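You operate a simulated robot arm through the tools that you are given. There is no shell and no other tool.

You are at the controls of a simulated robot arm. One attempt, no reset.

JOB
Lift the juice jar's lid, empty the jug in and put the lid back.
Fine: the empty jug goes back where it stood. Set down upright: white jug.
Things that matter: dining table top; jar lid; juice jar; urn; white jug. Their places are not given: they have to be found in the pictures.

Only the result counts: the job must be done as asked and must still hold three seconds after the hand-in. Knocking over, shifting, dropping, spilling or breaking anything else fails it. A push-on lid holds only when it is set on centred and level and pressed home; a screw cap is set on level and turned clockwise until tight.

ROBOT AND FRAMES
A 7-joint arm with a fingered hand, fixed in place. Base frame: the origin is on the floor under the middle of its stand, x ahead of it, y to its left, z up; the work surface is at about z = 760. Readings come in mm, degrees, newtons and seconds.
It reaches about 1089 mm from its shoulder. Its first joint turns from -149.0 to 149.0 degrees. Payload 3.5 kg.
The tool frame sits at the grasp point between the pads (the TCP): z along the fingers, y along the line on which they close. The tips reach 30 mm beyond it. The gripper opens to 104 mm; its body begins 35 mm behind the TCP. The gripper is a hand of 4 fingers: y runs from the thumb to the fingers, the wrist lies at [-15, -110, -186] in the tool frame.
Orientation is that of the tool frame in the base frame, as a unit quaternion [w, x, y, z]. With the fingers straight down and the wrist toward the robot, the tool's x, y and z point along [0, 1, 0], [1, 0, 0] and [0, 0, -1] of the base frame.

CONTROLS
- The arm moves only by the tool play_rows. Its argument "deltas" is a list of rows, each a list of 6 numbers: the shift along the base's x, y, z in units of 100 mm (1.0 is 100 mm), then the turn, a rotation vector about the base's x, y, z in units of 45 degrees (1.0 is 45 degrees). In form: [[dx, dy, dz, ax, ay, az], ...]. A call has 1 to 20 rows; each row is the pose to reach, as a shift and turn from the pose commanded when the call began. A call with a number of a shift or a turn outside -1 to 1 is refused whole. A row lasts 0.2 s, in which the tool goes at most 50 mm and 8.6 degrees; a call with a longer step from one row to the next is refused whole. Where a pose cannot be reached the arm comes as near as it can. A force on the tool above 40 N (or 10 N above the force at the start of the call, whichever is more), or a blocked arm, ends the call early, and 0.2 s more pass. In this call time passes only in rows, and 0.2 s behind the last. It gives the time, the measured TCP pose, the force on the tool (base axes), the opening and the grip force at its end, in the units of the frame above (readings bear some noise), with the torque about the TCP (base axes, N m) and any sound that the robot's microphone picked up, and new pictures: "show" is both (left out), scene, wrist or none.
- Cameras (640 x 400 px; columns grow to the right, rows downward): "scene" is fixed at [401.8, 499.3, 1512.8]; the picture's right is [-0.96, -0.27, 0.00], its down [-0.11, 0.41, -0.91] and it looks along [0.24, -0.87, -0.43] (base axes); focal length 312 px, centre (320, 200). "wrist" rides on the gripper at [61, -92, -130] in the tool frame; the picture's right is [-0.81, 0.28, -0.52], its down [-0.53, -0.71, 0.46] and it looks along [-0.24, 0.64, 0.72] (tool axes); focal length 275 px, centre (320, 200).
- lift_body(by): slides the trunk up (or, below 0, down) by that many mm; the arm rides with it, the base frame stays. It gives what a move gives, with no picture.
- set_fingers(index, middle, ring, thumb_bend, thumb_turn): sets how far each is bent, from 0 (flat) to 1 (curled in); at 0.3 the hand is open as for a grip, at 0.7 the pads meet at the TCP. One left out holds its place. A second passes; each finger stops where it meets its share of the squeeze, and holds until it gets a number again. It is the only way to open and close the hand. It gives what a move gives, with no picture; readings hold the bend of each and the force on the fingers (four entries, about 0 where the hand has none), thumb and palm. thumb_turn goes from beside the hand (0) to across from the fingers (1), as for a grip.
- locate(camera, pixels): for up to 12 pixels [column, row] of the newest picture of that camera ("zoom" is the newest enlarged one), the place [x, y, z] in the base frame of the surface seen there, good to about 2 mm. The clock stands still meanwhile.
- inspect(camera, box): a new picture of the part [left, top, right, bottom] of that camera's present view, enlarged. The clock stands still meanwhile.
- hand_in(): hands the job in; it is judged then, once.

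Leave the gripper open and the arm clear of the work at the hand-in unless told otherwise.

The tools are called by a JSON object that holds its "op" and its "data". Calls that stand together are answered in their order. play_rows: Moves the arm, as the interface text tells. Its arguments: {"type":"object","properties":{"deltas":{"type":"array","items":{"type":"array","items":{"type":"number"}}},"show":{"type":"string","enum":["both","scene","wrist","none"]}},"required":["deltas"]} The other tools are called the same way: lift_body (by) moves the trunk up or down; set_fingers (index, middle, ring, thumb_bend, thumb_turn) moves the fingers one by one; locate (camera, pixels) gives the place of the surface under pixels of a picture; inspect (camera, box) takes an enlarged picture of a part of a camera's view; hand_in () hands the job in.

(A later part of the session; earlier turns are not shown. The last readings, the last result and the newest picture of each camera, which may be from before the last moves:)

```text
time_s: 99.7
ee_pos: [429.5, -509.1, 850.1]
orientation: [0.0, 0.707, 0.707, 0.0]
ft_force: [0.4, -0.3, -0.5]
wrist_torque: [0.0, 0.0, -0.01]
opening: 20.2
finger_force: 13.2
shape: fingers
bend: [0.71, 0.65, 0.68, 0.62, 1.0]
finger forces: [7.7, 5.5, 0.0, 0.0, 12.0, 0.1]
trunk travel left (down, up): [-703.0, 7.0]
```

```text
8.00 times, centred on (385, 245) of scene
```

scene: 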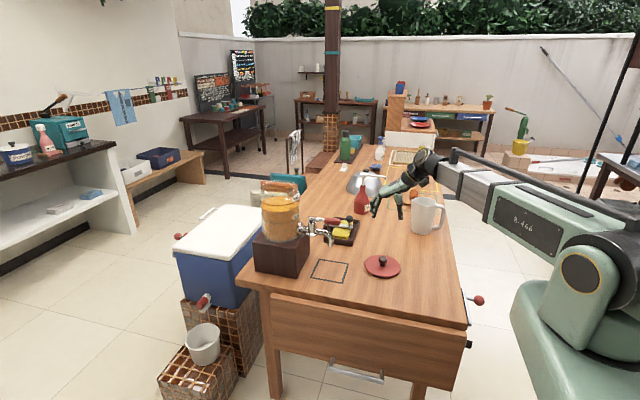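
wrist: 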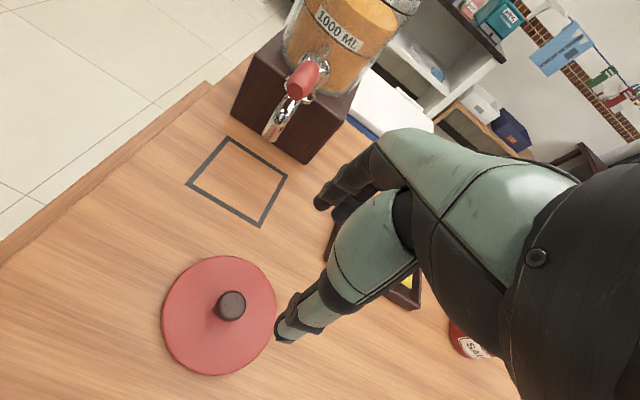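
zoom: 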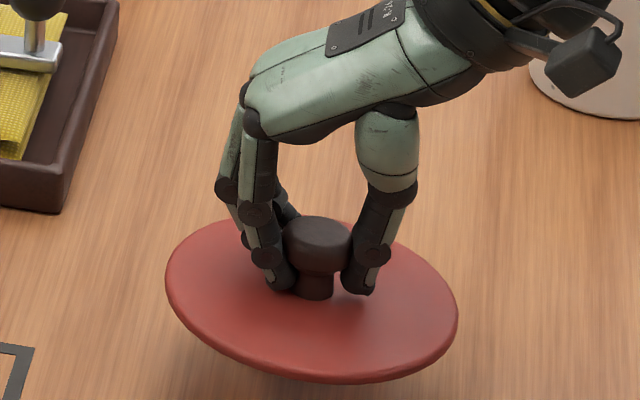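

{"op": "locate", "data": {"camera": "zoom", "pixels": [[172, 270], [452, 320], [310, 365], [200, 310], [400, 365], [240, 345], [440, 285], [190, 240], [330, 300], [320, 225], [430, 345], [220, 235]]}}

```text
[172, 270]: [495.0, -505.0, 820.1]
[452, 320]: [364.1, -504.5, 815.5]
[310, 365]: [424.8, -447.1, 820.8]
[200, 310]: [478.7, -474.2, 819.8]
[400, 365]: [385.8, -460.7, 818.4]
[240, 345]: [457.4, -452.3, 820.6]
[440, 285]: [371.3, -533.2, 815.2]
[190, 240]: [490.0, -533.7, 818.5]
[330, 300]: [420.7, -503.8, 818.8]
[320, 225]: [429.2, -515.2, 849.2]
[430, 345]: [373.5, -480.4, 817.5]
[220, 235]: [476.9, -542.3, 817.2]
```

The lid hangs about 2° high on the +x side and 2.6° high on the +y side. I correct with a small hand tilt while raising it.

{"op": "play_rows", "data": {"deltas": [[0, 0, 0.15, -0.028, 0.022, 0], [0, 0, 0.35, -0.057, 0.045, 0], [0, 0, 0.55, -0.057, 0.045, 0], [0, 0, 0.75, -0.057, 0.045, 0]], "show": "scene"}}

{"op": "inspect", "data": {"camera": "scene", "box": [355, 195, 415, 245]}}

```text
time_s: 100.7
ee_pos: [429.1, -507.5, 922.7]
orientation: [0.004, 0.707, 0.707, -0.028]
ft_force: [-0.6, -0.1, -0.3]
wrist_torque: [-0.01, 0.04, 0.01]
opening: 19.9
finger_force: 12.8
shape: fingers
bend: [0.71, 0.65, 0.68, 0.62, 1.0]
finger forces: [7.8, 5.5, 0.0, 0.0, 12.1, 0.1]
trunk travel left (down, up): [-703.0, 7.0]
```

scene: 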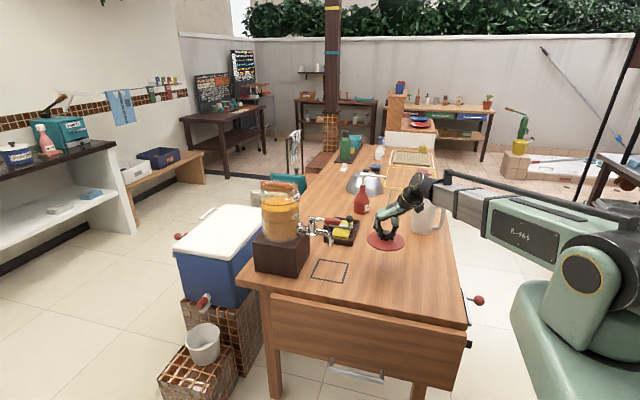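

```text
8.00 times, centred on (385, 220) of scene
```

zoom: 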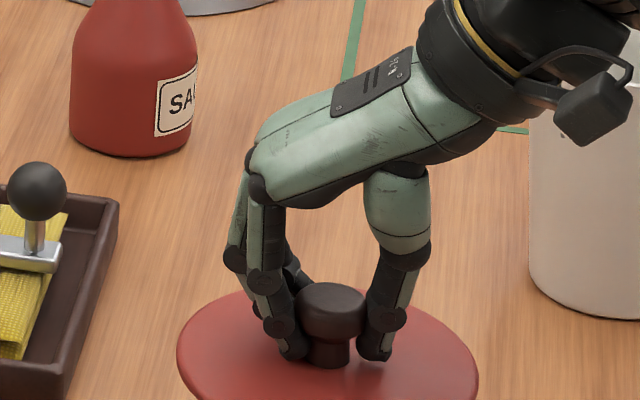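

{"op": "inspect", "data": {"camera": "scene", "box": [355, 205, 415, 260]}}

```text
7.27 times, centred on (385, 232) of scene
```

zoom: 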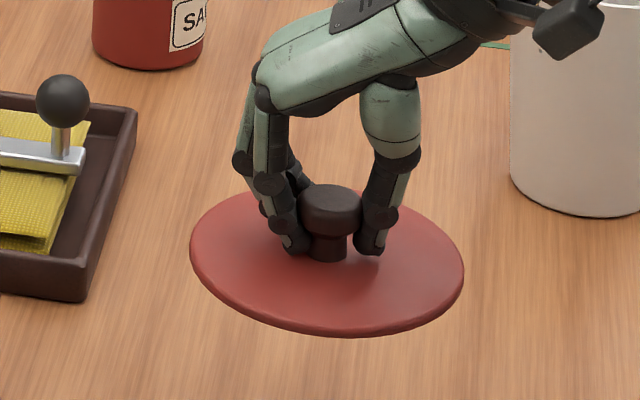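

{"op": "locate", "data": {"camera": "zoom", "pixels": [[197, 245], [458, 270], [325, 315], [220, 285], [410, 310], [260, 300], [445, 245], [210, 220], [340, 270], [435, 295], [430, 225], [230, 208]]}}

```text
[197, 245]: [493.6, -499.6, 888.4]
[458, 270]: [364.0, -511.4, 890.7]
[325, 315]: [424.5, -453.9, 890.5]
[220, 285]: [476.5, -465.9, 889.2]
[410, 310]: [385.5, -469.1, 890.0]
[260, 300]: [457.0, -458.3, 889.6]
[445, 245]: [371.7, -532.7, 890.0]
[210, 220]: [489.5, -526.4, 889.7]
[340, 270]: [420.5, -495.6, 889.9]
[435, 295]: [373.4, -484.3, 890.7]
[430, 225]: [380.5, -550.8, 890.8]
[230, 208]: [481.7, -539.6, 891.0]
```

Now level within 1°. I need the lid's centre relative to the hand; I take careful edge points just inside the rim of the lid.

{"op": "locate", "data": {"camera": "zoom", "pixels": [[193, 250], [200, 268], [215, 287], [240, 305], [270, 318], [310, 327], [350, 328], [390, 322], [425, 308], [450, 288], [461, 268], [452, 245]]}}

{"op": "inspect", "data": {"camera": "wrist", "box": [170, 160, 430, 380]}}

```text
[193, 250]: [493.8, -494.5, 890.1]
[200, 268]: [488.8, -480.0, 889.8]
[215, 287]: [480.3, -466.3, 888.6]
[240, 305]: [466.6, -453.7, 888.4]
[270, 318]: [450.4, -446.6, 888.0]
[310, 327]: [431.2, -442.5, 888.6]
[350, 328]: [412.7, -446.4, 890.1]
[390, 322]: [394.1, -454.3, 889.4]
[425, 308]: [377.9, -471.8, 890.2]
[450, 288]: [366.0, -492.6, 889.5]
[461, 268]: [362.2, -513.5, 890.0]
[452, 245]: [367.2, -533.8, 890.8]
```

```text
1.82 times, centred on (300, 270) of wrist
```

zoom: 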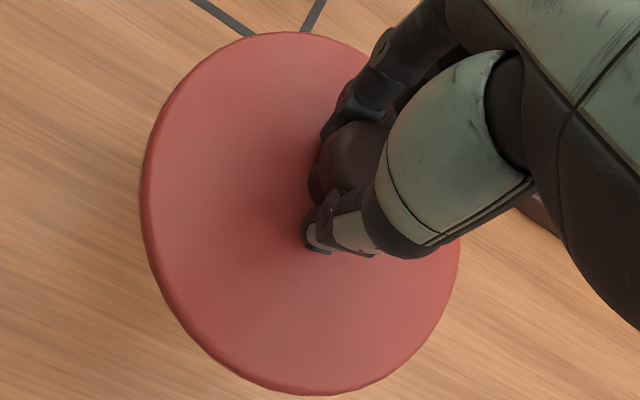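

Lid centre in the hand ≈ TCP (+0.2,−1.5). I now raise it and carry it to above the jar (target TCP ≈ (809,−437)).

{"op": "play_rows", "data": {"deltas": [[0, 0, 0.25, 0, 0, 0], [0, 0, 0.5, 0, -0.006, 0], [0, 0, 0.75, 0, -0.012, 0], [0, 0, 1.0, 0, -0.012, 0]], "show": "none"}}

{"op": "play_rows", "data": {"deltas": [[0.2, 0.04, 0.25, 0, 0, 0], [0.45, 0.09, 0.5, 0, 0, 0], [0.7, 0.14, 0.75, 0, 0, 0], [0.95, 0.18, 1.0, 0, 0, 0]], "show": "none"}}

{"op": "play_rows", "data": {"deltas": [[0.25, 0.04, 0.2, 0, 0, 0], [0.5, 0.09, 0.4, 0, 0, 0], [0.75, 0.14, 0.6, 0, 0, 0], [0.95, 0.18, 0.73, 0, 0, 0]], "show": "none"}}

{"op": "play_rows", "data": {"deltas": [[0.25, 0.04, 0, 0, 0, 0], [0.5, 0.09, 0, 0, 0, 0], [0.75, 0.14, 0, 0, 0, 0], [0.95, 0.18, 0, 0, 0, 0]], "show": "none"}}

{"op": "play_rows", "data": {"deltas": [[0.25, 0.04, 0, 0, 0, 0], [0.5, 0.09, 0, 0, 0, 0], [0.75, 0.14, 0, 0, 0, 0], [0.94, 0.17, 0, 0, 0, 0]], "show": "both"}}

```text
time_s: 101.7
ee_pos: [429.9, -506.1, 1025.5]
orientation: [0.005, 0.706, 0.707, -0.024]
ft_force: [-0.1, -0.5, -1.0]
wrist_torque: [0.0, -0.02, 0.02]
opening: 20.4
finger_force: 12.7
shape: fingers
bend: [0.71, 0.65, 0.68, 0.62, 1.0]
finger forces: [7.7, 5.6, 0.1, 0.0, 11.9, 0.0]
trunk travel left (down, up): [-703.0, 7.0]
```

```text
time_s: 102.7
ee_pos: [524.6, -487.7, 1124.0]
orientation: [0.007, 0.707, 0.707, -0.025]
ft_force: [-0.6, -0.3, -0.7]
wrist_torque: [0.0, 0.0, 0.02]
opening: 20.0
finger_force: 12.3
shape: fingers
bend: [0.71, 0.65, 0.68, 0.62, 1.0]
finger forces: [7.6, 5.4, 0.0, 0.1, 12.0, 0.1]
trunk travel left (down, up): [-703.0, 7.0]
```

```text
time_s: 103.7
ee_pos: [620.4, -470.8, 1196.8]
orientation: [0.007, 0.706, 0.708, -0.025]
ft_force: [0.4, 0.6, -1.0]
wrist_torque: [0.02, 0.01, -0.01]
opening: 19.9
finger_force: 12.7
shape: fingers
bend: [0.71, 0.65, 0.68, 0.62, 1.0]
finger forces: [7.6, 5.5, 0.1, 0.1, 11.8, 0.0]
trunk travel left (down, up): [-703.0, 7.0]
```

```text
time_s: 104.7
ee_pos: [717.2, -453.5, 1197.1]
orientation: [0.006, 0.707, 0.707, -0.024]
ft_force: [0.5, 0.4, -0.8]
wrist_torque: [-0.01, -0.02, -0.01]
opening: 20.0
finger_force: 12.3
shape: fingers
bend: [0.71, 0.65, 0.68, 0.62, 1.0]
finger forces: [7.7, 5.6, 0.0, 0.1, 11.8, 0.0]
trunk travel left (down, up): [-703.0, 7.0]
```

```text
time_s: 105.7
ee_pos: [812.2, -435.6, 1196.7]
orientation: [0.007, 0.707, 0.707, -0.025]
ft_force: [0.0, -0.5, -0.3]
wrist_torque: [0.02, 0.04, 0.0]
opening: 19.9
finger_force: 12.4
shape: fingers
bend: [0.71, 0.65, 0.68, 0.62, 1.0]
finger forces: [7.6, 5.6, 0.0, 0.1, 11.7, 0.1]
trunk travel left (down, up): [-703.0, 7.0]
```

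scene: 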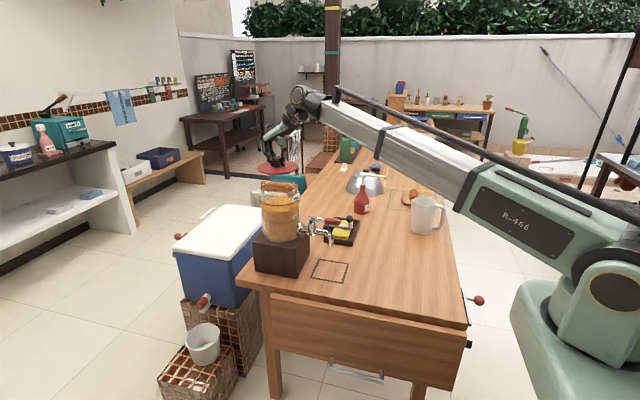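
wrist: 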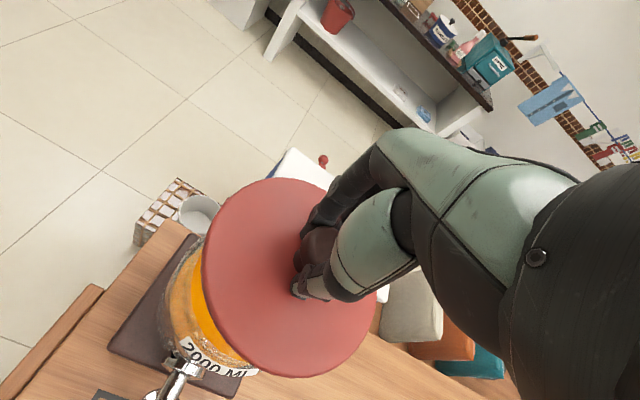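

Over the jar. I measure the lid's edge points here for a precise centre.

{"op": "inspect", "data": {"camera": "scene", "box": [250, 140, 310, 190]}}

```text
8.00 times, centred on (280, 165) of scene
```

zoom: 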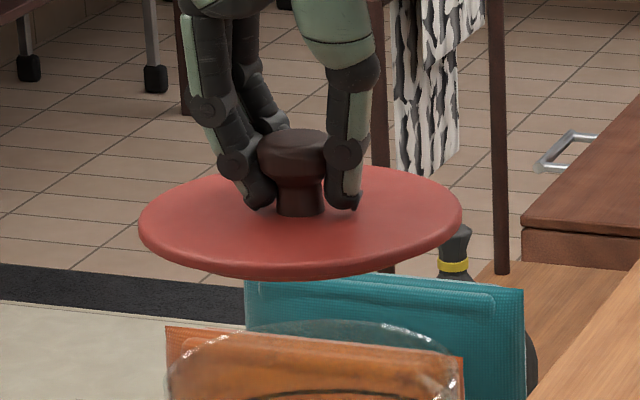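

{"op": "locate", "data": {"camera": "zoom", "pixels": [[143, 215], [148, 235], [165, 248], [200, 262], [250, 270], [300, 272], [350, 267], [400, 254], [440, 236], [458, 215], [450, 195], [400, 178]]}}

{"op": "locate", "data": {"camera": "zoom", "pixels": [[160, 195], [200, 182], [300, 140], [262, 145], [325, 145], [300, 200], [180, 230], [420, 225], [300, 255], [380, 180], [440, 190], [250, 250]]}}

```text
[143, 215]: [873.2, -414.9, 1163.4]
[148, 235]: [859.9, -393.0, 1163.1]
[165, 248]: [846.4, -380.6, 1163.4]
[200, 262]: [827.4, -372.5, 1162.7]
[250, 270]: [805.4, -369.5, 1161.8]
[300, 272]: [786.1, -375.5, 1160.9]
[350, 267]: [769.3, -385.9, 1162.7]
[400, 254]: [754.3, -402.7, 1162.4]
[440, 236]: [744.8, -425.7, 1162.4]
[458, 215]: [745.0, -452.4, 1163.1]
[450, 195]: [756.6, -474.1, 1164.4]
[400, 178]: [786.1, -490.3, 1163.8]
```

```text
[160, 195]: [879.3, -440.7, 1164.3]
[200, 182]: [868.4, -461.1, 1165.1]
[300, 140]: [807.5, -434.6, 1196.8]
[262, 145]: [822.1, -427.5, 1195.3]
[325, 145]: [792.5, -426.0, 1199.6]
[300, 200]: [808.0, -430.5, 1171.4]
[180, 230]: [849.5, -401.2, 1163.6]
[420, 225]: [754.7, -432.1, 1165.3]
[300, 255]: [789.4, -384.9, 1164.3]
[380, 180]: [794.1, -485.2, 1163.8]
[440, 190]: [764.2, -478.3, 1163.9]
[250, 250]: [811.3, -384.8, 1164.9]
```

Lid centre ≈ (810.6,−436.2); the seat is at ≈(809.7,−437.4). I shift by (−0.9,−1.1) mm and lower to just above the rim (TCP z≈1138), then look.

{"op": "play_rows", "data": {"deltas": [[-0.009, -0.011, -0.15, 0, 0, 0], [-0.009, -0.011, -0.3, 0, 0, 0], [-0.009, -0.011, -0.45, 0, 0, 0], [-0.009, -0.011, -0.58, 0, 0, 0]], "show": "both"}}

{"op": "inspect", "data": {"camera": "scene", "box": [250, 160, 310, 210]}}

{"op": "inspect", "data": {"camera": "wrist", "box": [150, 150, 400, 390]}}

```text
time_s: 106.7
ee_pos: [808.5, -437.4, 1137.5]
orientation: [0.005, 0.707, 0.707, -0.024]
ft_force: [-1.0, -0.1, -0.5]
wrist_torque: [-0.03, 0.02, 0.0]
opening: 19.7
finger_force: 12.6
shape: fingers
bend: [0.71, 0.65, 0.68, 0.62, 1.0]
finger forces: [7.6, 5.6, 0.0, 0.0, 11.7, 0.0]
trunk travel left (down, up): [-703.0, 7.0]
```

scene: 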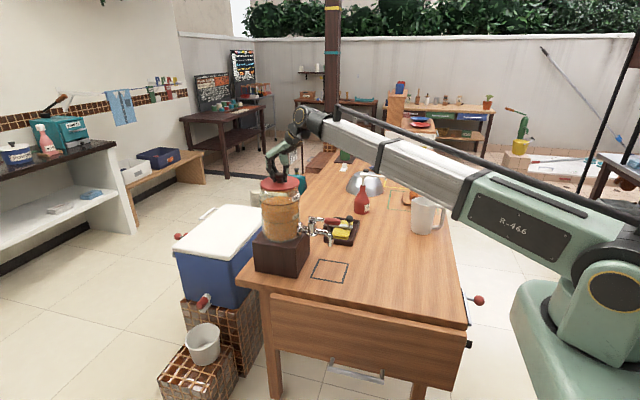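
wrist: 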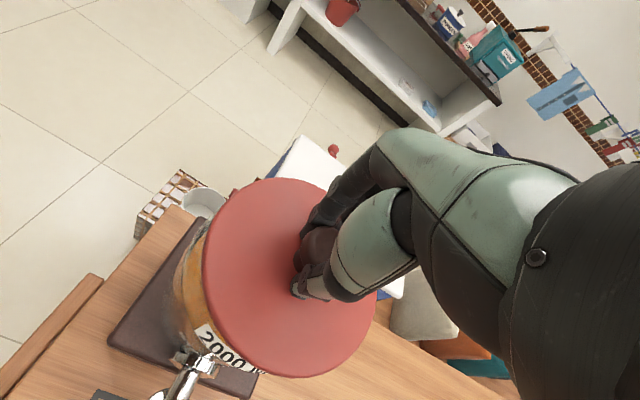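

```text
8.00 times, centred on (280, 185) of scene
```

zoom: 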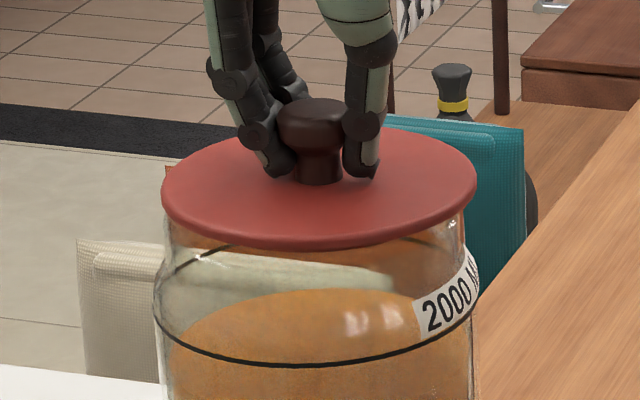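

```text
1.67 times, centred on (275, 270) of wrist
```

zoom: 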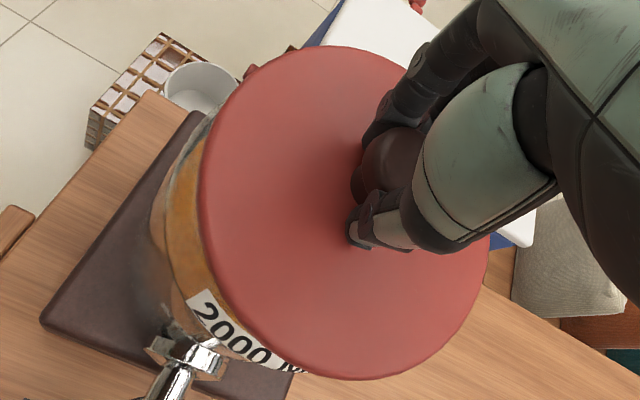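

The lid hovers just above the rim. The picture suggests it sits a couple of mm too far right (−x) compared with the first picture. I take closer views of both edges to judge the overhang.

{"op": "inspect", "data": {"camera": "scene", "box": [252, 172, 276, 202]}}

{"op": "inspect", "data": {"camera": "scene", "box": [286, 172, 310, 202]}}

```text
13.33 times, centred on (264, 187) of scene
```

zoom: 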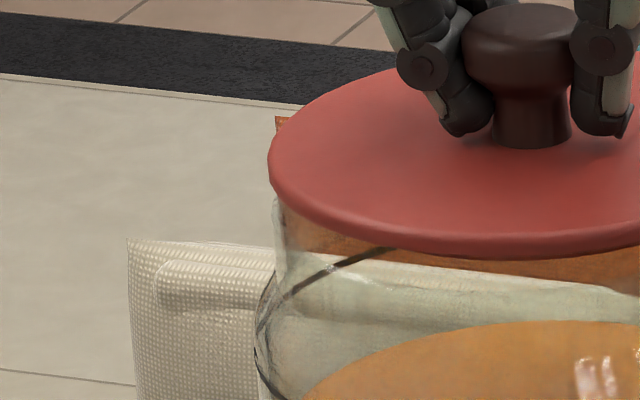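

```text
13.33 times, centred on (298, 187) of scene
```

zoom: 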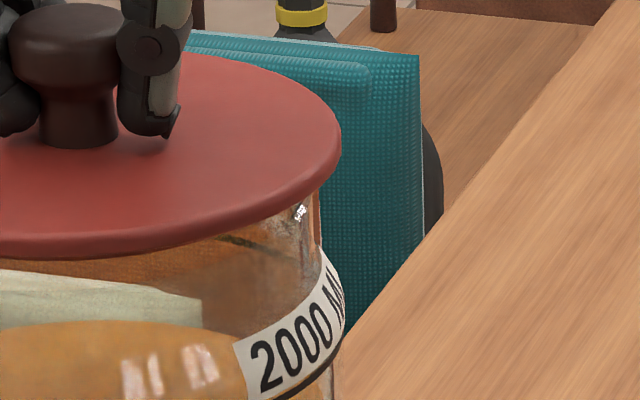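

{"op": "locate", "data": {"camera": "zoom", "pixels": [[338, 140], [330, 170], [310, 195], [280, 215], [230, 235], [150, 248], [60, 250], [332, 115], [310, 95], [270, 78], [230, 64], [318, 215]]}}

{"op": "inspect", "data": {"camera": "scene", "box": [252, 172, 276, 202]}}

{"op": "locate", "data": {"camera": "zoom", "pixels": [[271, 160], [275, 180], [290, 200], [320, 220], [370, 237], [430, 248], [500, 255], [275, 140], [290, 120], [315, 103], [350, 85], [278, 215]]}}

```text
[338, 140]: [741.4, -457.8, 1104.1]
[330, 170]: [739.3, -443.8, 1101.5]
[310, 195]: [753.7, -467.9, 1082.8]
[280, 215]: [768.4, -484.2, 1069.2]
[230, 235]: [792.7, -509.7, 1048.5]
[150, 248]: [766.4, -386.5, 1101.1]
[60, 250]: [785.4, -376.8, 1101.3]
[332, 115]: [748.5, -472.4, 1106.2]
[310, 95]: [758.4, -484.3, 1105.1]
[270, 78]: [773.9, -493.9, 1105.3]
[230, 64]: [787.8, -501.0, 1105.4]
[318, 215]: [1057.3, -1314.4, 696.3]
```

```text
13.33 times, centred on (264, 187) of scene
```

zoom: 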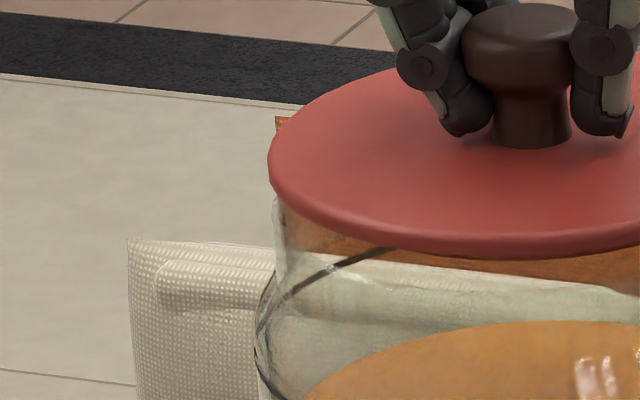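

```text
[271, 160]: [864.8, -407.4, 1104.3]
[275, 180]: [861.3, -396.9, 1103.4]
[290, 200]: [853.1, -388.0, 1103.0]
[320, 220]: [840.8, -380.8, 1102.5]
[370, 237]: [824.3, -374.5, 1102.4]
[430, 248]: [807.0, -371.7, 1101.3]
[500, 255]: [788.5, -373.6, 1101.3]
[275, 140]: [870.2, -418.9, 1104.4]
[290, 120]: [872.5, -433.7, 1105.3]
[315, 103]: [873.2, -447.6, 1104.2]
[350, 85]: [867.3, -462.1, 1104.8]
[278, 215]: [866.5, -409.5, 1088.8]
```

A fit of the edge points gives the lid centre at (806.3,−437.8); the seat is at (809.8,−437.3). I correct by (+3.5,+0.5) mm and measure again.

{"op": "play_rows", "data": {"deltas": [[0.02, 0.003, 0, 0, 0, 0], [0.035, 0.005, 0, 0, 0, 0], [0.035, 0.005, 0, 0, 0, 0]], "show": "none"}}

{"op": "inspect", "data": {"camera": "scene", "box": [286, 172, 310, 202]}}

{"op": "locate", "data": {"camera": "zoom", "pixels": [[320, 170], [300, 200], [60, 250], [150, 248], [325, 115], [300, 95], [270, 81], [230, 67], [326, 140], [190, 240], [245, 225], [280, 208]]}}

{"op": "inspect", "data": {"camera": "scene", "box": [252, 172, 276, 202]}}

{"op": "locate", "data": {"camera": "zoom", "pixels": [[262, 160], [266, 180], [280, 200], [310, 220], [360, 237], [430, 248], [500, 255], [266, 140], [280, 120], [305, 103], [345, 84], [270, 215]]}}

```text
time_s: 107.5
ee_pos: [810.8, -437.6, 1138.5]
orientation: [0.007, 0.707, 0.707, -0.025]
ft_force: [0.4, 0.1, -0.4]
wrist_torque: [-0.02, 0.02, 0.01]
opening: 20.2
finger_force: 13.3
shape: fingers
bend: [0.71, 0.65, 0.68, 0.62, 1.0]
finger forces: [7.6, 5.5, 0.1, 0.0, 11.7, 0.1]
trunk travel left (down, up): [-703.0, 7.0]
```

```text
13.33 times, centred on (298, 187) of scene
```

zoom: 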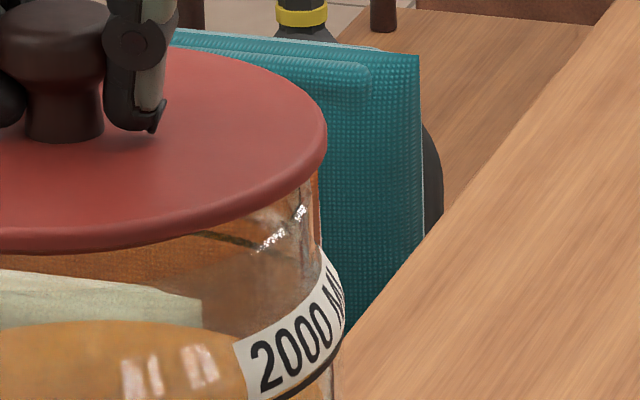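

```text
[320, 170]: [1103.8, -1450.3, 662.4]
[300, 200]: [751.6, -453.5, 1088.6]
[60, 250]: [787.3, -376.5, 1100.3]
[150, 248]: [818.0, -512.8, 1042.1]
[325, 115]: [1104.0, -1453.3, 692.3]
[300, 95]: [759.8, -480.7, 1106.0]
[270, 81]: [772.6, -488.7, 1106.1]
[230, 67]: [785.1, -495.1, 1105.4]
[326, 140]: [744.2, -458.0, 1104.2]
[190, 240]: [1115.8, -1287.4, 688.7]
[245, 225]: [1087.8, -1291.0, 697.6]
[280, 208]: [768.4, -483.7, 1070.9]
```

```text
13.33 times, centred on (264, 187) of scene
```

zoom: 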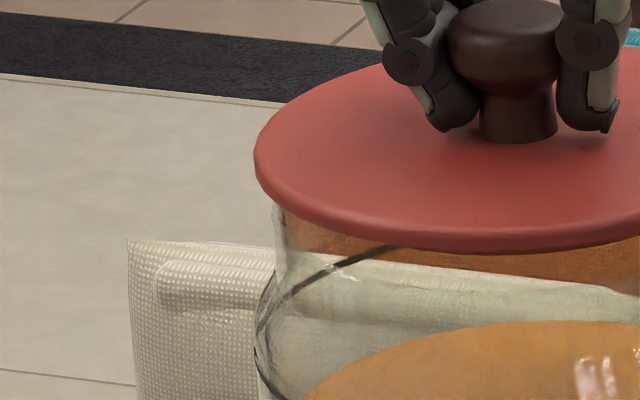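

```text
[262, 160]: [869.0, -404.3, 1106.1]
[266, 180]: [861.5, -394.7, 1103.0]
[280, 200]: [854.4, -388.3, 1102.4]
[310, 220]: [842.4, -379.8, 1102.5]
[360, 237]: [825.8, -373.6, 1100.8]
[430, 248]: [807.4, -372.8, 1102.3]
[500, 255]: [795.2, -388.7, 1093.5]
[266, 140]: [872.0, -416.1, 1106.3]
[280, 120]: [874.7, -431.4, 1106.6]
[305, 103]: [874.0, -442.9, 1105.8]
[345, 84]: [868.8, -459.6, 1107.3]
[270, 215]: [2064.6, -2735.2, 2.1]
```

Lid edges now match the seated columns (centre col 278.8 vs 278.7). I lower gently, 6 mm first.

{"op": "play_rows", "data": {"deltas": [[0, -0.005, -0.02, 0, 0, 0], [0, -0.005, -0.04, 0, 0, 0], [0, -0.005, -0.06, 0, 0, 0]], "show": "none"}}

{"op": "play_rows", "data": {"deltas": [[0, 0, -0.015, 0, 0, 0], [0, 0, -0.03, 0, 0, 0]], "show": "none"}}

{"op": "inspect", "data": {"camera": "scene", "box": [250, 160, 310, 210]}}

```text
time_s: 108.3
ee_pos: [812.1, -437.6, 1133.6]
orientation: [0.007, 0.707, 0.707, -0.026]
ft_force: [-0.4, 1.3, 0.4]
wrist_torque: [0.0, -0.02, 0.0]
opening: 19.9
finger_force: 12.8
shape: fingers
bend: [0.71, 0.65, 0.68, 0.62, 1.0]
finger forces: [7.6, 5.5, 0.1, 0.1, 11.7, 0.1]
trunk travel left (down, up): [-703.0, 7.0]
```

```text
time_s: 108.9
ee_pos: [810.9, -437.6, 1129.6]
orientation: [0.007, 0.706, 0.707, -0.025]
ft_force: [0.4, -0.3, -0.7]
wrist_torque: [0.01, 0.01, -0.01]
opening: 20.0
finger_force: 12.2
shape: fingers
bend: [0.71, 0.65, 0.68, 0.62, 1.0]
finger forces: [7.6, 5.5, 0.0, 0.1, 11.7, 0.0]
trunk travel left (down, up): [-703.0, 7.0]
```

```text
8.00 times, centred on (280, 185) of scene
```

zoom: 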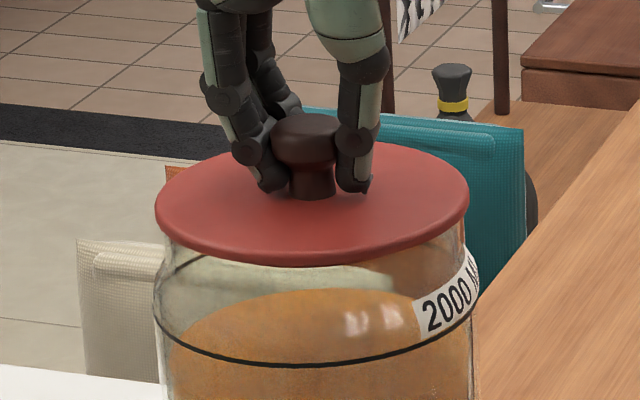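

No contact yet at TCP z≈1129.6. I go on in 1–1.5 mm steps.

{"op": "play_rows", "data": {"deltas": [[0, 0, -0.015, 0, 0, 0], [0, 0, -0.025, 0, 0, 0]], "show": "none"}}

{"op": "play_rows", "data": {"deltas": [[0, 0, -0.01, 0, 0, 0], [0, 0, -0.02, 0, 0, 0]], "show": "none"}}

{"op": "inspect", "data": {"camera": "scene", "box": [250, 160, 310, 210]}}

```text
time_s: 109.5
ee_pos: [813.0, -438.3, 1126.4]
orientation: [0.007, 0.707, 0.707, -0.026]
ft_force: [0.2, -0.1, -0.6]
wrist_torque: [0.03, 0.01, -0.03]
opening: 19.9
finger_force: 12.3
shape: fingers
bend: [0.71, 0.65, 0.68, 0.62, 1.0]
finger forces: [7.7, 5.7, 0.0, 0.0, 11.7, 0.0]
trunk travel left (down, up): [-703.0, 7.0]
```

```text
time_s: 110.1
ee_pos: [812.4, -437.7, 1125.1]
orientation: [0.008, 0.707, 0.707, -0.025]
ft_force: [1.4, -0.8, 1.0]
wrist_torque: [-0.04, -0.02, -0.01]
opening: 19.9
finger_force: 12.7
shape: fingers
bend: [0.71, 0.65, 0.68, 0.62, 1.0]
finger forces: [7.4, 5.8, 0.1, 0.0, 11.9, 0.0]
trunk travel left (down, up): [-703.0, 7.0]
```

```text
8.00 times, centred on (280, 185) of scene
```

zoom: 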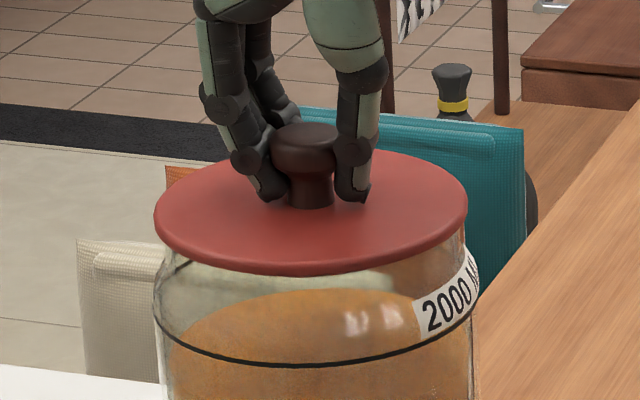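

The lid is at its original height (front edge row matches 194.4), with first contact force. I press a little further.

{"op": "play_rows", "data": {"deltas": [[0, 0, -0.01, 0, 0, 0], [0, 0, -0.02, 0, 0, 0]], "show": "none"}}

{"op": "inspect", "data": {"camera": "scene", "box": [250, 165, 320, 215]}}

```text
time_s: 110.7
ee_pos: [812.1, -438.4, 1124.2]
orientation: [0.007, 0.707, 0.707, -0.025]
ft_force: [2.3, -2.3, 7.5]
wrist_torque: [-0.09, -0.05, 0.01]
opening: 19.1
finger_force: 13.1
shape: fingers
bend: [0.71, 0.65, 0.68, 0.62, 1.0]
finger forces: [7.0, 7.4, 0.0, 0.0, 11.5, 0.0]
trunk travel left (down, up): [-703.0, 7.0]
```

```text
8.00 times, centred on (285, 190) of scene
```

zoom: 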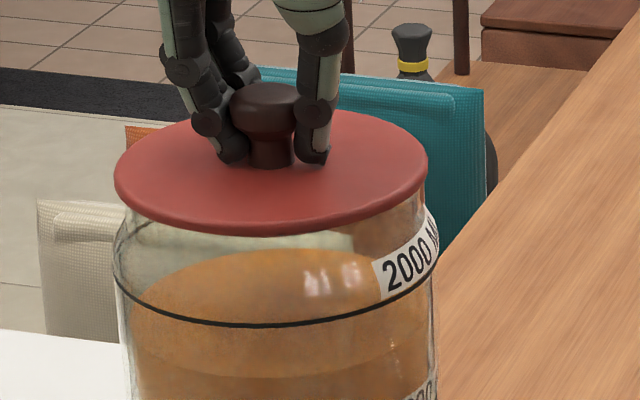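

Same picture as at the start: lid edges at 114 and 428, front edge at 235. I press harder to make sure it is home (to roughly 25 N).

{"op": "play_rows", "data": {"deltas": [[0, 0, -0.01, 0, 0, 0], [0, 0, -0.02, 0, 0, 0], [0, 0, -0.03, 0, 0, 0]], "show": "none"}}

```text
time_s: 111.5
ee_pos: [811.8, -437.3, 1123.4]
orientation: [0.008, 0.707, 0.707, -0.023]
ft_force: [4.2, -2.4, 23.1]
wrist_torque: [-0.03, -0.16, -0.03]
opening: 18.4
finger_force: 19.8
shape: fingers
bend: [0.71, 0.65, 0.68, 0.63, 1.0]
finger forces: [14.0, 8.5, 0.0, 0.1, 16.1, 0.0]
trunk travel left (down, up): [-703.0, 7.0]
```

Pressed with 23 N; the height stays at the seat. I unload by 4 mm of command and open the fingers.

{"op": "play_rows", "data": {"deltas": [[0, 0, 0.02, 0, 0, 0], [0, 0, 0.04, 0, 0, 0]], "show": "none"}}

{"op": "set_fingers", "data": {"index": 0.42, "middle": 0.42, "ring": 0.42, "thumb_bend": 0.42}}

{"op": "inspect", "data": {"camera": "scene", "box": [250, 165, 320, 215]}}

```text
time_s: 112.1
ee_pos: [810.8, -437.2, 1123.0]
orientation: [0.005, 0.707, 0.707, -0.025]
ft_force: [-0.2, 1.0, 3.7]
wrist_torque: [-0.01, -0.07, -0.02]
opening: 18.9
finger_force: 13.7
shape: fingers
bend: [0.71, 0.65, 0.68, 0.63, 1.0]
finger forces: [7.1, 7.0, 0.1, 0.0, 12.6, 0.0]
trunk travel left (down, up): [-703.0, 7.0]
```

```text
time_s: 113.1
ee_pos: [812.0, -437.0, 1126.2]
orientation: [0.007, 0.707, 0.707, -0.025]
ft_force: [-1.4, 0.5, 5.2]
wrist_torque: [-0.05, -0.14, -0.03]
opening: 72.1
finger_force: 2.0
shape: fingers
bend: [0.42, 0.43, 0.42, 0.42, 0.99]
finger forces: [0.1, 5.0, 0.1, 0.1, 0.0, 0.1]
trunk travel left (down, up): [-703.0, 7.0]
```

```text
8.00 times, centred on (285, 190) of scene
```

zoom: 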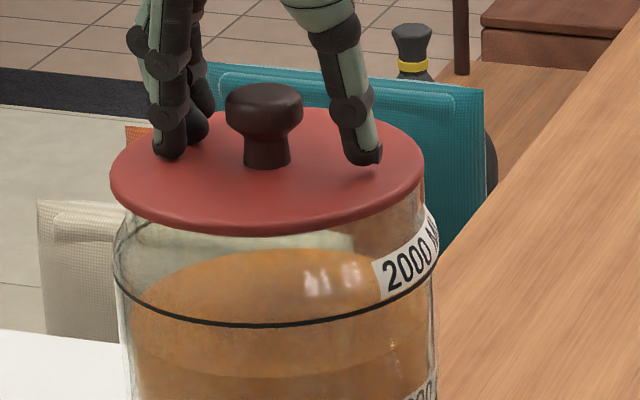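

On opening, the finger dragged the lid about 1.7 mm towards +x, and a fingertip touches the lid (5 N). I raise the hand and then measure the lid.

{"op": "play_rows", "data": {"deltas": [[0, 0, 0.03, 0, 0, 0], [0, 0, 0.1, 0, 0, 0], [0, 0, 0.25, 0, 0, 0], [0, 0, 0.5, 0, 0, 0], [0, 0, 0.7, 0, 0, 0]], "show": "both"}}

{"op": "inspect", "data": {"camera": "scene", "box": [250, 165, 320, 215]}}

{"op": "locate", "data": {"camera": "zoom", "pixels": [[118, 172], [422, 160], [280, 228], [320, 112], [200, 200], [150, 140], [400, 190], [300, 220], [116, 190], [330, 115], [200, 118], [380, 125]]}}

```text
time_s: 114.3
ee_pos: [812.0, -437.5, 1196.6]
orientation: [0.007, 0.707, 0.707, -0.025]
ft_force: [-0.2, 0.8, -0.5]
wrist_torque: [0.03, 0.03, 0.0]
opening: 72.3
finger_force: 0.1
shape: fingers
bend: [0.42, 0.42, 0.42, 0.42, 0.99]
finger forces: [0.1, 0.1, 0.1, 0.0, 0.0, 0.0]
trunk travel left (down, up): [-703.0, 7.0]
```

scene: 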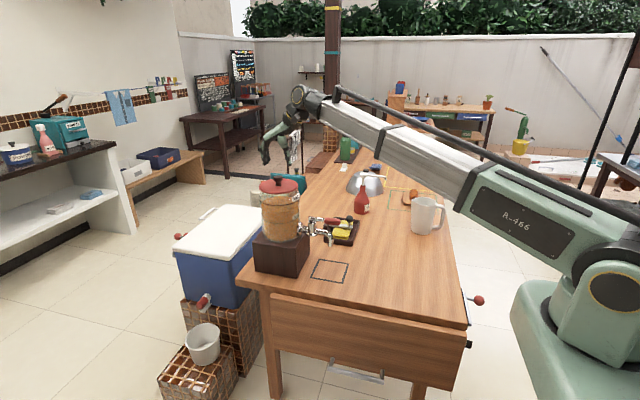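
wrist: 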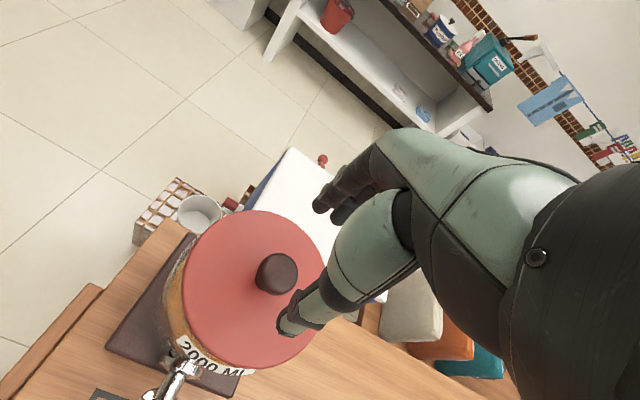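

```text
8.00 times, centred on (285, 190) of scene
```

zoom: 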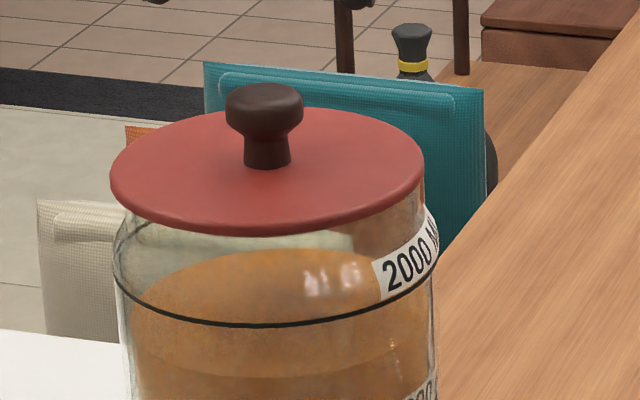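

```text
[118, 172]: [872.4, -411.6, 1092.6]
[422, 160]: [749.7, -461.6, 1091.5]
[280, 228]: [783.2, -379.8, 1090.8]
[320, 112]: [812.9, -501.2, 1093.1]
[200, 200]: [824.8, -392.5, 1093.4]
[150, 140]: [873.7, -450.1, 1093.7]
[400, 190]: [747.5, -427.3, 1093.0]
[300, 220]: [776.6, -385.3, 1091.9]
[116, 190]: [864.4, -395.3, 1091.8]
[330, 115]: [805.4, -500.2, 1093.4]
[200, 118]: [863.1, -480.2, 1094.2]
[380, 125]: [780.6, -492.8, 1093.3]
```

The lid face reads 1091.5–1094 all round: level, at the original height, about 1.5 mm off its first position. To be sure it is home I will press once more from straight above on the knob with closed fingertips. First I close the hand and straighten its small tilt in the air.

{"op": "play_rows", "data": {"deltas": [[-0.01, 0.02, 0.05, 0.03, -0.016, 0], [-0.01, 0.03, 0.05, 0.057, -0.033, 0]], "show": "none"}}

{"op": "set_fingers", "data": {"index": 0.72, "middle": 0.72, "ring": 0.72, "thumb_bend": 0.72}}

{"op": "inspect", "data": {"camera": "scene", "box": [250, 125, 320, 205]}}

{"op": "inspect", "data": {"camera": "wrist", "box": [180, 170, 420, 380]}}

```text
time_s: 114.9
ee_pos: [811.7, -434.2, 1200.6]
orientation: [0.001, 0.707, 0.707, 0.0]
ft_force: [0.0, 0.5, 0.7]
wrist_torque: [0.01, -0.01, 0.03]
opening: 72.6
finger_force: 0.0
shape: fingers
bend: [0.42, 0.42, 0.42, 0.42, 0.99]
finger forces: [0.0, 0.1, 0.0, 0.1, 0.0, 0.0]
trunk travel left (down, up): [-703.0, 7.0]
```

```text
time_s: 115.9
ee_pos: [810.7, -433.7, 1201.5]
orientation: [-0.001, 0.707, 0.707, 0.001]
ft_force: [0.5, 0.5, 0.2]
wrist_torque: [0.02, 0.03, 0.02]
opening: 0.0
finger_force: 0.0
shape: fingers
bend: [0.72, 0.72, 0.72, 0.71, 1.0]
finger forces: [0.1, 0.1, 0.0, 0.1, 0.0, 0.0]
trunk travel left (down, up): [-703.0, 7.0]
```

```text
5.00 times, centred on (285, 165) of scene
```

zoom: 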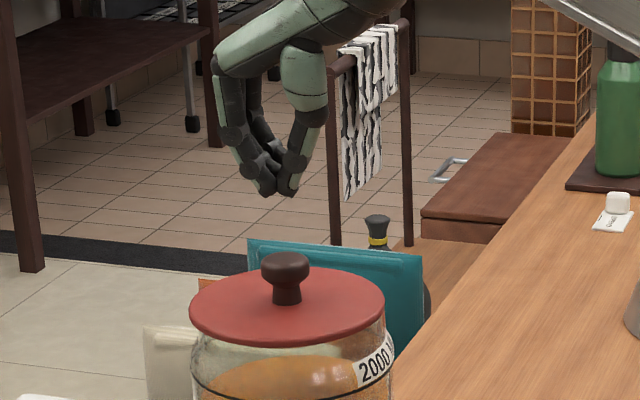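

```text
1.90 times, centred on (300, 275) of wrist
```

zoom: 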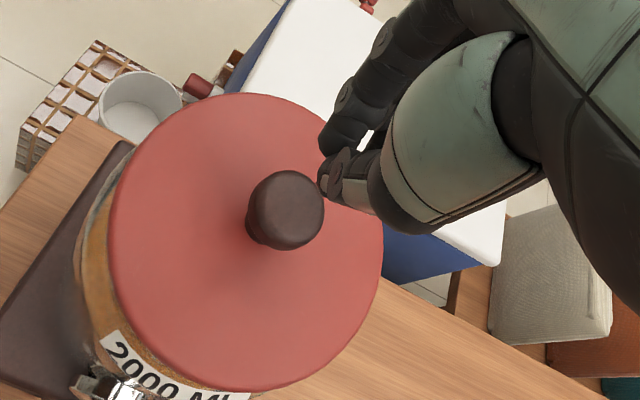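

Fingertips closed above the knob. From the wrist picture I fit the lid's centre once more.

{"op": "locate", "data": {"camera": "zoom", "pixels": [[113, 240], [120, 190], [150, 140], [200, 105], [250, 98], [300, 112], [125, 300], [160, 345], [205, 378], [260, 388], [320, 365], [378, 260]]}}

{"op": "locate", "data": {"camera": "zoom", "pixels": [[290, 208], [255, 200], [322, 210], [292, 175], [285, 238], [325, 180], [330, 140], [365, 300], [345, 340], [200, 250], [300, 300], [260, 130]]}}

```text
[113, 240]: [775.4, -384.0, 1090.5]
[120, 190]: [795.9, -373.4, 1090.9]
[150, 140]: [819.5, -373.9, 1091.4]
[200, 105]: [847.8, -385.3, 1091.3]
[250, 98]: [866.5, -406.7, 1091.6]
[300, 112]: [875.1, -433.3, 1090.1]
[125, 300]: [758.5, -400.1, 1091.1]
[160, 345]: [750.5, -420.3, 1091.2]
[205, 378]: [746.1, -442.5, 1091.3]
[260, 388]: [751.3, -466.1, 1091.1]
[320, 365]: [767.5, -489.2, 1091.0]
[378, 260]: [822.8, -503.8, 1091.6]
```

```text
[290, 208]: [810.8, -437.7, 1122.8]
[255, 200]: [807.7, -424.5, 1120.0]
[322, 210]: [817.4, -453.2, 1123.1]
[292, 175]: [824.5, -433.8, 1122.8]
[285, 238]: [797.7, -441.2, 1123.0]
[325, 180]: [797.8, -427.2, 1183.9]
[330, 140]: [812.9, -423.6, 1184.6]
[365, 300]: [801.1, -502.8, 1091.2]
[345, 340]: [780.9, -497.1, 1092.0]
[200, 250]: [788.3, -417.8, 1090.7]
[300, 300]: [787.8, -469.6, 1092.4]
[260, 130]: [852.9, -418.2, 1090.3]
```

Lid centre (810.3,−438.6), about 2 mm from the first spot, level. The closed tips are over the knob. I lower to just above the knob and press.

{"op": "play_rows", "data": {"deltas": [[0, 0, -0.15, 0, 0, 0], [0, 0, -0.3, 0, 0, 0], [0, 0, -0.38, 0, 0, 0]], "show": "none"}}

{"op": "inspect", "data": {"camera": "scene", "box": [255, 145, 315, 205]}}

{"op": "inspect", "data": {"camera": "wrist", "box": [180, 170, 420, 380]}}

```text
time_s: 116.7
ee_pos: [811.5, -434.7, 1161.9]
orientation: [0.0, 0.707, 0.708, 0.0]
ft_force: [-0.2, 0.2, 0.1]
wrist_torque: [0.02, 0.01, 0.0]
opening: 0.0
finger_force: 0.1
shape: fingers
bend: [0.72, 0.72, 0.72, 0.71, 1.0]
finger forces: [0.0, 0.0, 0.1, 0.1, 0.0, 0.0]
trunk travel left (down, up): [-703.0, 7.0]
```

```text
6.67 times, centred on (285, 175) of scene
```

zoom: 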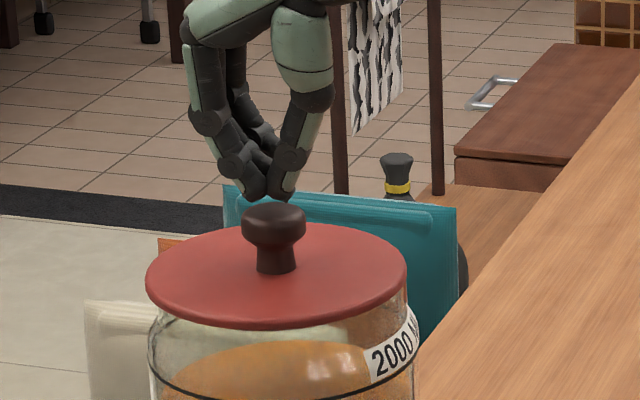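

```text
1.90 times, centred on (300, 275) of wrist
```

zoom: 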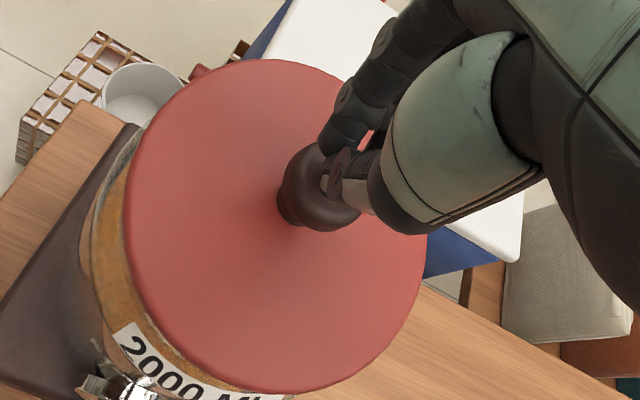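

Tips are just above the knob's top. Lowering in small steps to press.

{"op": "play_rows", "data": {"deltas": [[0, 0, -0.02, 0, 0, 0], [0, 0, -0.04, 0, 0, 0], [0, 0, -0.06, 0, 0, 0]], "show": "none"}}

{"op": "play_rows", "data": {"deltas": [[0, 0, -0.015, 0, 0, 0], [0, 0, -0.03, 0, 0, 0]], "show": "none"}}

```text
time_s: 117.5
ee_pos: [811.8, -436.0, 1156.7]
orientation: [0.001, 0.708, 0.707, 0.001]
ft_force: [-0.3, -0.6, -0.3]
wrist_torque: [0.02, -0.03, 0.01]
opening: 0.2
finger_force: 0.0
shape: fingers
bend: [0.72, 0.72, 0.72, 0.71, 1.0]
finger forces: [0.1, 0.0, 0.0, 0.0, 0.0, 0.1]
trunk travel left (down, up): [-703.0, 7.0]
```

```text
time_s: 118.1
ee_pos: [810.2, -434.5, 1154.4]
orientation: [0.0, 0.707, 0.708, 0.0]
ft_force: [-0.4, -0.8, 6.7]
wrist_torque: [-0.02, 0.06, -0.01]
opening: 0.0
finger_force: 4.2
shape: fingers
bend: [0.72, 0.72, 0.72, 0.71, 1.0]
finger forces: [0.1, 0.1, 0.1, 0.0, 7.8, 0.1]
trunk travel left (down, up): [-703.0, 7.0]
```

Contact, 6.7 N through the thumb tip on the knob. Pressing on to about 25–30 N.

{"op": "play_rows", "data": {"deltas": [[0, 0, -0.01, 0, 0, 0], [0, 0, -0.02, 0, 0, 0], [0, 0, -0.03, 0, 0, 0], [0, 0, -0.04, 0, 0, 0]], "show": "none"}}

{"op": "inspect", "data": {"camera": "scene", "box": [250, 165, 320, 215]}}

```text
time_s: 119.1
ee_pos: [809.2, -433.6, 1153.2]
orientation: [0.002, 0.707, 0.707, 0.001]
ft_force: [-3.0, -2.1, 35.3]
wrist_torque: [0.07, 0.25, -0.02]
opening: 0.0
finger_force: 20.8
shape: fingers
bend: [0.72, 0.72, 0.72, 0.73, 1.0]
finger forces: [7.4, 0.0, 0.0, 0.0, 33.8, 0.0]
trunk travel left (down, up): [-703.0, 7.0]
```

```text
8.00 times, centred on (285, 190) of scene
```

zoom: 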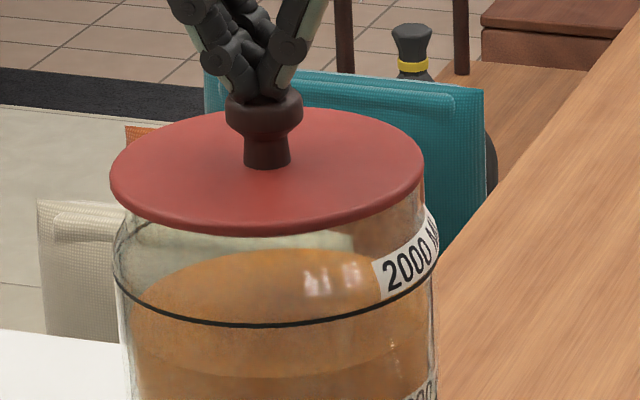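

Pressed with 35 N: the lid did not move, it is home and level. I lift off straight up and move the arm clear.

{"op": "play_rows", "data": {"deltas": [[0, 0, 0.05, 0, 0, 0], [0, 0, 0.15, 0, 0, 0], [0, 0, 0.4, 0, 0, 0], [0, 0, 0.7, 0, 0, 0], [0, 0, 1.0, 0, 0, 0]], "show": "none"}}

{"op": "set_fingers", "data": {"index": 0.3, "middle": 0.3, "ring": 0.3, "thumb_bend": 0.3, "thumb_turn": 1.0}}

{"op": "play_rows", "data": {"deltas": [[-0.25, 0.08, 0.1, 0, 0, 0], [-0.5, 0.16, 0.2, 0, 0, 0], [-0.75, 0.24, 0.3, 0, 0, 0], [-1.0, 0.33, 0.4, 0, 0, 0]], "show": "none"}}

{"op": "play_rows", "data": {"deltas": [[-0.25, 0.08, 0.1, 0, 0, 0], [-0.5, 0.16, 0.2, 0, 0, 0], [-0.75, 0.24, 0.3, 0, 0, 0], [-1.0, 0.33, 0.4, 0, 0, 0]], "show": "none"}}

{"op": "play_rows", "data": {"deltas": [[-0.25, 0.08, 0.05, 0, 0, 0], [-0.5, 0.16, 0.1, 0, 0, 0], [-0.75, 0.24, 0.15, 0, 0, 0], [-1.0, 0.33, 0.2, 0, 0, 0]], "show": "both"}}

```text
time_s: 120.3
ee_pos: [811.9, -435.1, 1248.6]
orientation: [0.0, 0.708, 0.706, 0.0]
ft_force: [-0.6, 1.2, -0.2]
wrist_torque: [-0.01, 0.02, 0.01]
opening: 0.0
finger_force: 0.0
shape: fingers
bend: [0.72, 0.72, 0.72, 0.71, 1.0]
finger forces: [0.0, 0.0, 0.0, 0.0, 0.0, 0.0]
trunk travel left (down, up): [-703.0, 7.0]
```

```text
time_s: 121.3
ee_pos: [811.3, -435.1, 1247.2]
orientation: [0.0, 0.707, 0.707, 0.0]
ft_force: [-0.4, 0.5, -0.7]
wrist_torque: [-0.05, -0.01, 0.01]
opening: 102.6
finger_force: 0.0
shape: fingers
bend: [0.3, 0.3, 0.3, 0.3, 0.98]
finger forces: [0.1, 0.0, 0.0, 0.0, 0.0, 0.0]
trunk travel left (down, up): [-703.0, 7.0]
```

```text
time_s: 122.3
ee_pos: [709.6, -399.1, 1288.4]
orientation: [0.0, 0.707, 0.708, 0.0]
ft_force: [0.0, 0.0, -0.1]
wrist_torque: [-0.01, 0.01, 0.03]
opening: 102.8
finger_force: 0.0
shape: fingers
bend: [0.3, 0.3, 0.3, 0.3, 0.98]
finger forces: [0.1, 0.1, 0.0, 0.0, 0.1, 0.1]
trunk travel left (down, up): [-703.0, 7.0]
```

```text
time_s: 123.3
ee_pos: [609.1, -367.2, 1327.6]
orientation: [0.0, 0.708, 0.707, 0.0]
ft_force: [-0.8, -0.6, 0.7]
wrist_torque: [0.01, -0.01, -0.03]
opening: 102.7
finger_force: 0.1
shape: fingers
bend: [0.3, 0.3, 0.3, 0.3, 0.98]
finger forces: [0.0, 0.1, 0.0, 0.0, 0.0, 0.0]
trunk travel left (down, up): [-703.0, 7.0]
```

```text
time_s: 124.3
ee_pos: [510.7, -335.6, 1349.7]
orientation: [0.0, 0.707, 0.707, 0.001]
ft_force: [-0.1, -0.3, -0.3]
wrist_torque: [-0.03, 0.0, 0.01]
opening: 102.8
finger_force: 0.1
shape: fingers
bend: [0.3, 0.3, 0.3, 0.3, 0.98]
finger forces: [0.0, 0.1, 0.0, 0.1, 0.0, 0.0]
trunk travel left (down, up): [-703.0, 7.0]
```

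scene: 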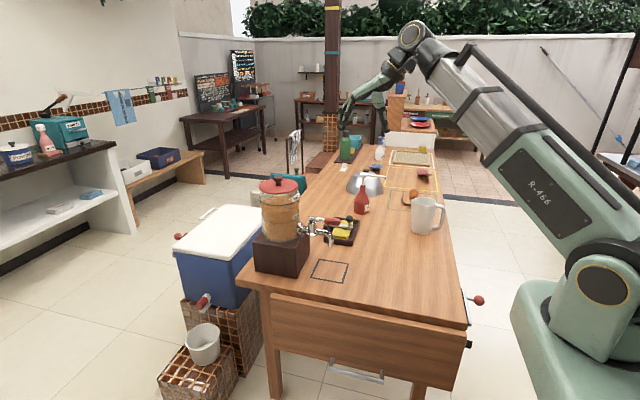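
wrist: 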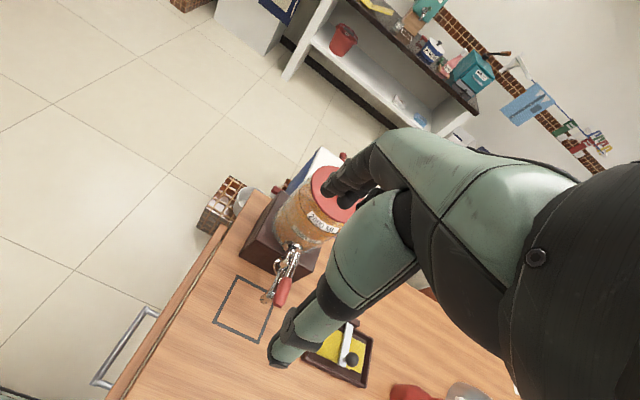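

Arm clear and hand open. I check the jug and the jar and their surroundings closely before handing in.

{"op": "inspect", "data": {"camera": "scene", "box": [395, 180, 459, 245]}}

{"op": "inspect", "data": {"camera": "scene", "box": [230, 160, 390, 280]}}

```text
6.15 times, centred on (427, 212) of scene
```

zoom: 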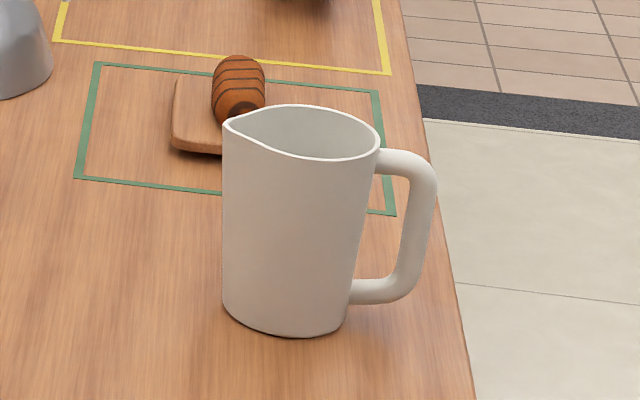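

```text
3.33 times, centred on (310, 220) of scene
```

zoom: 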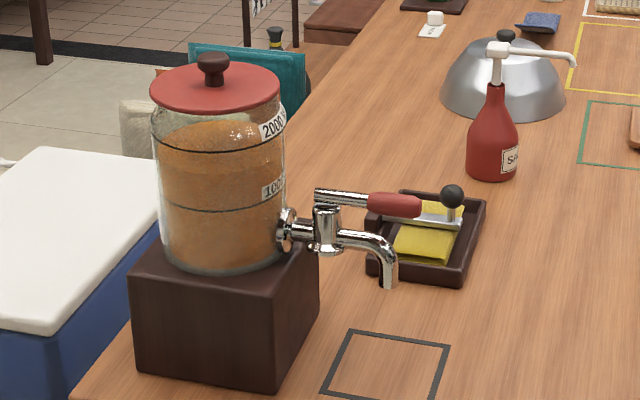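

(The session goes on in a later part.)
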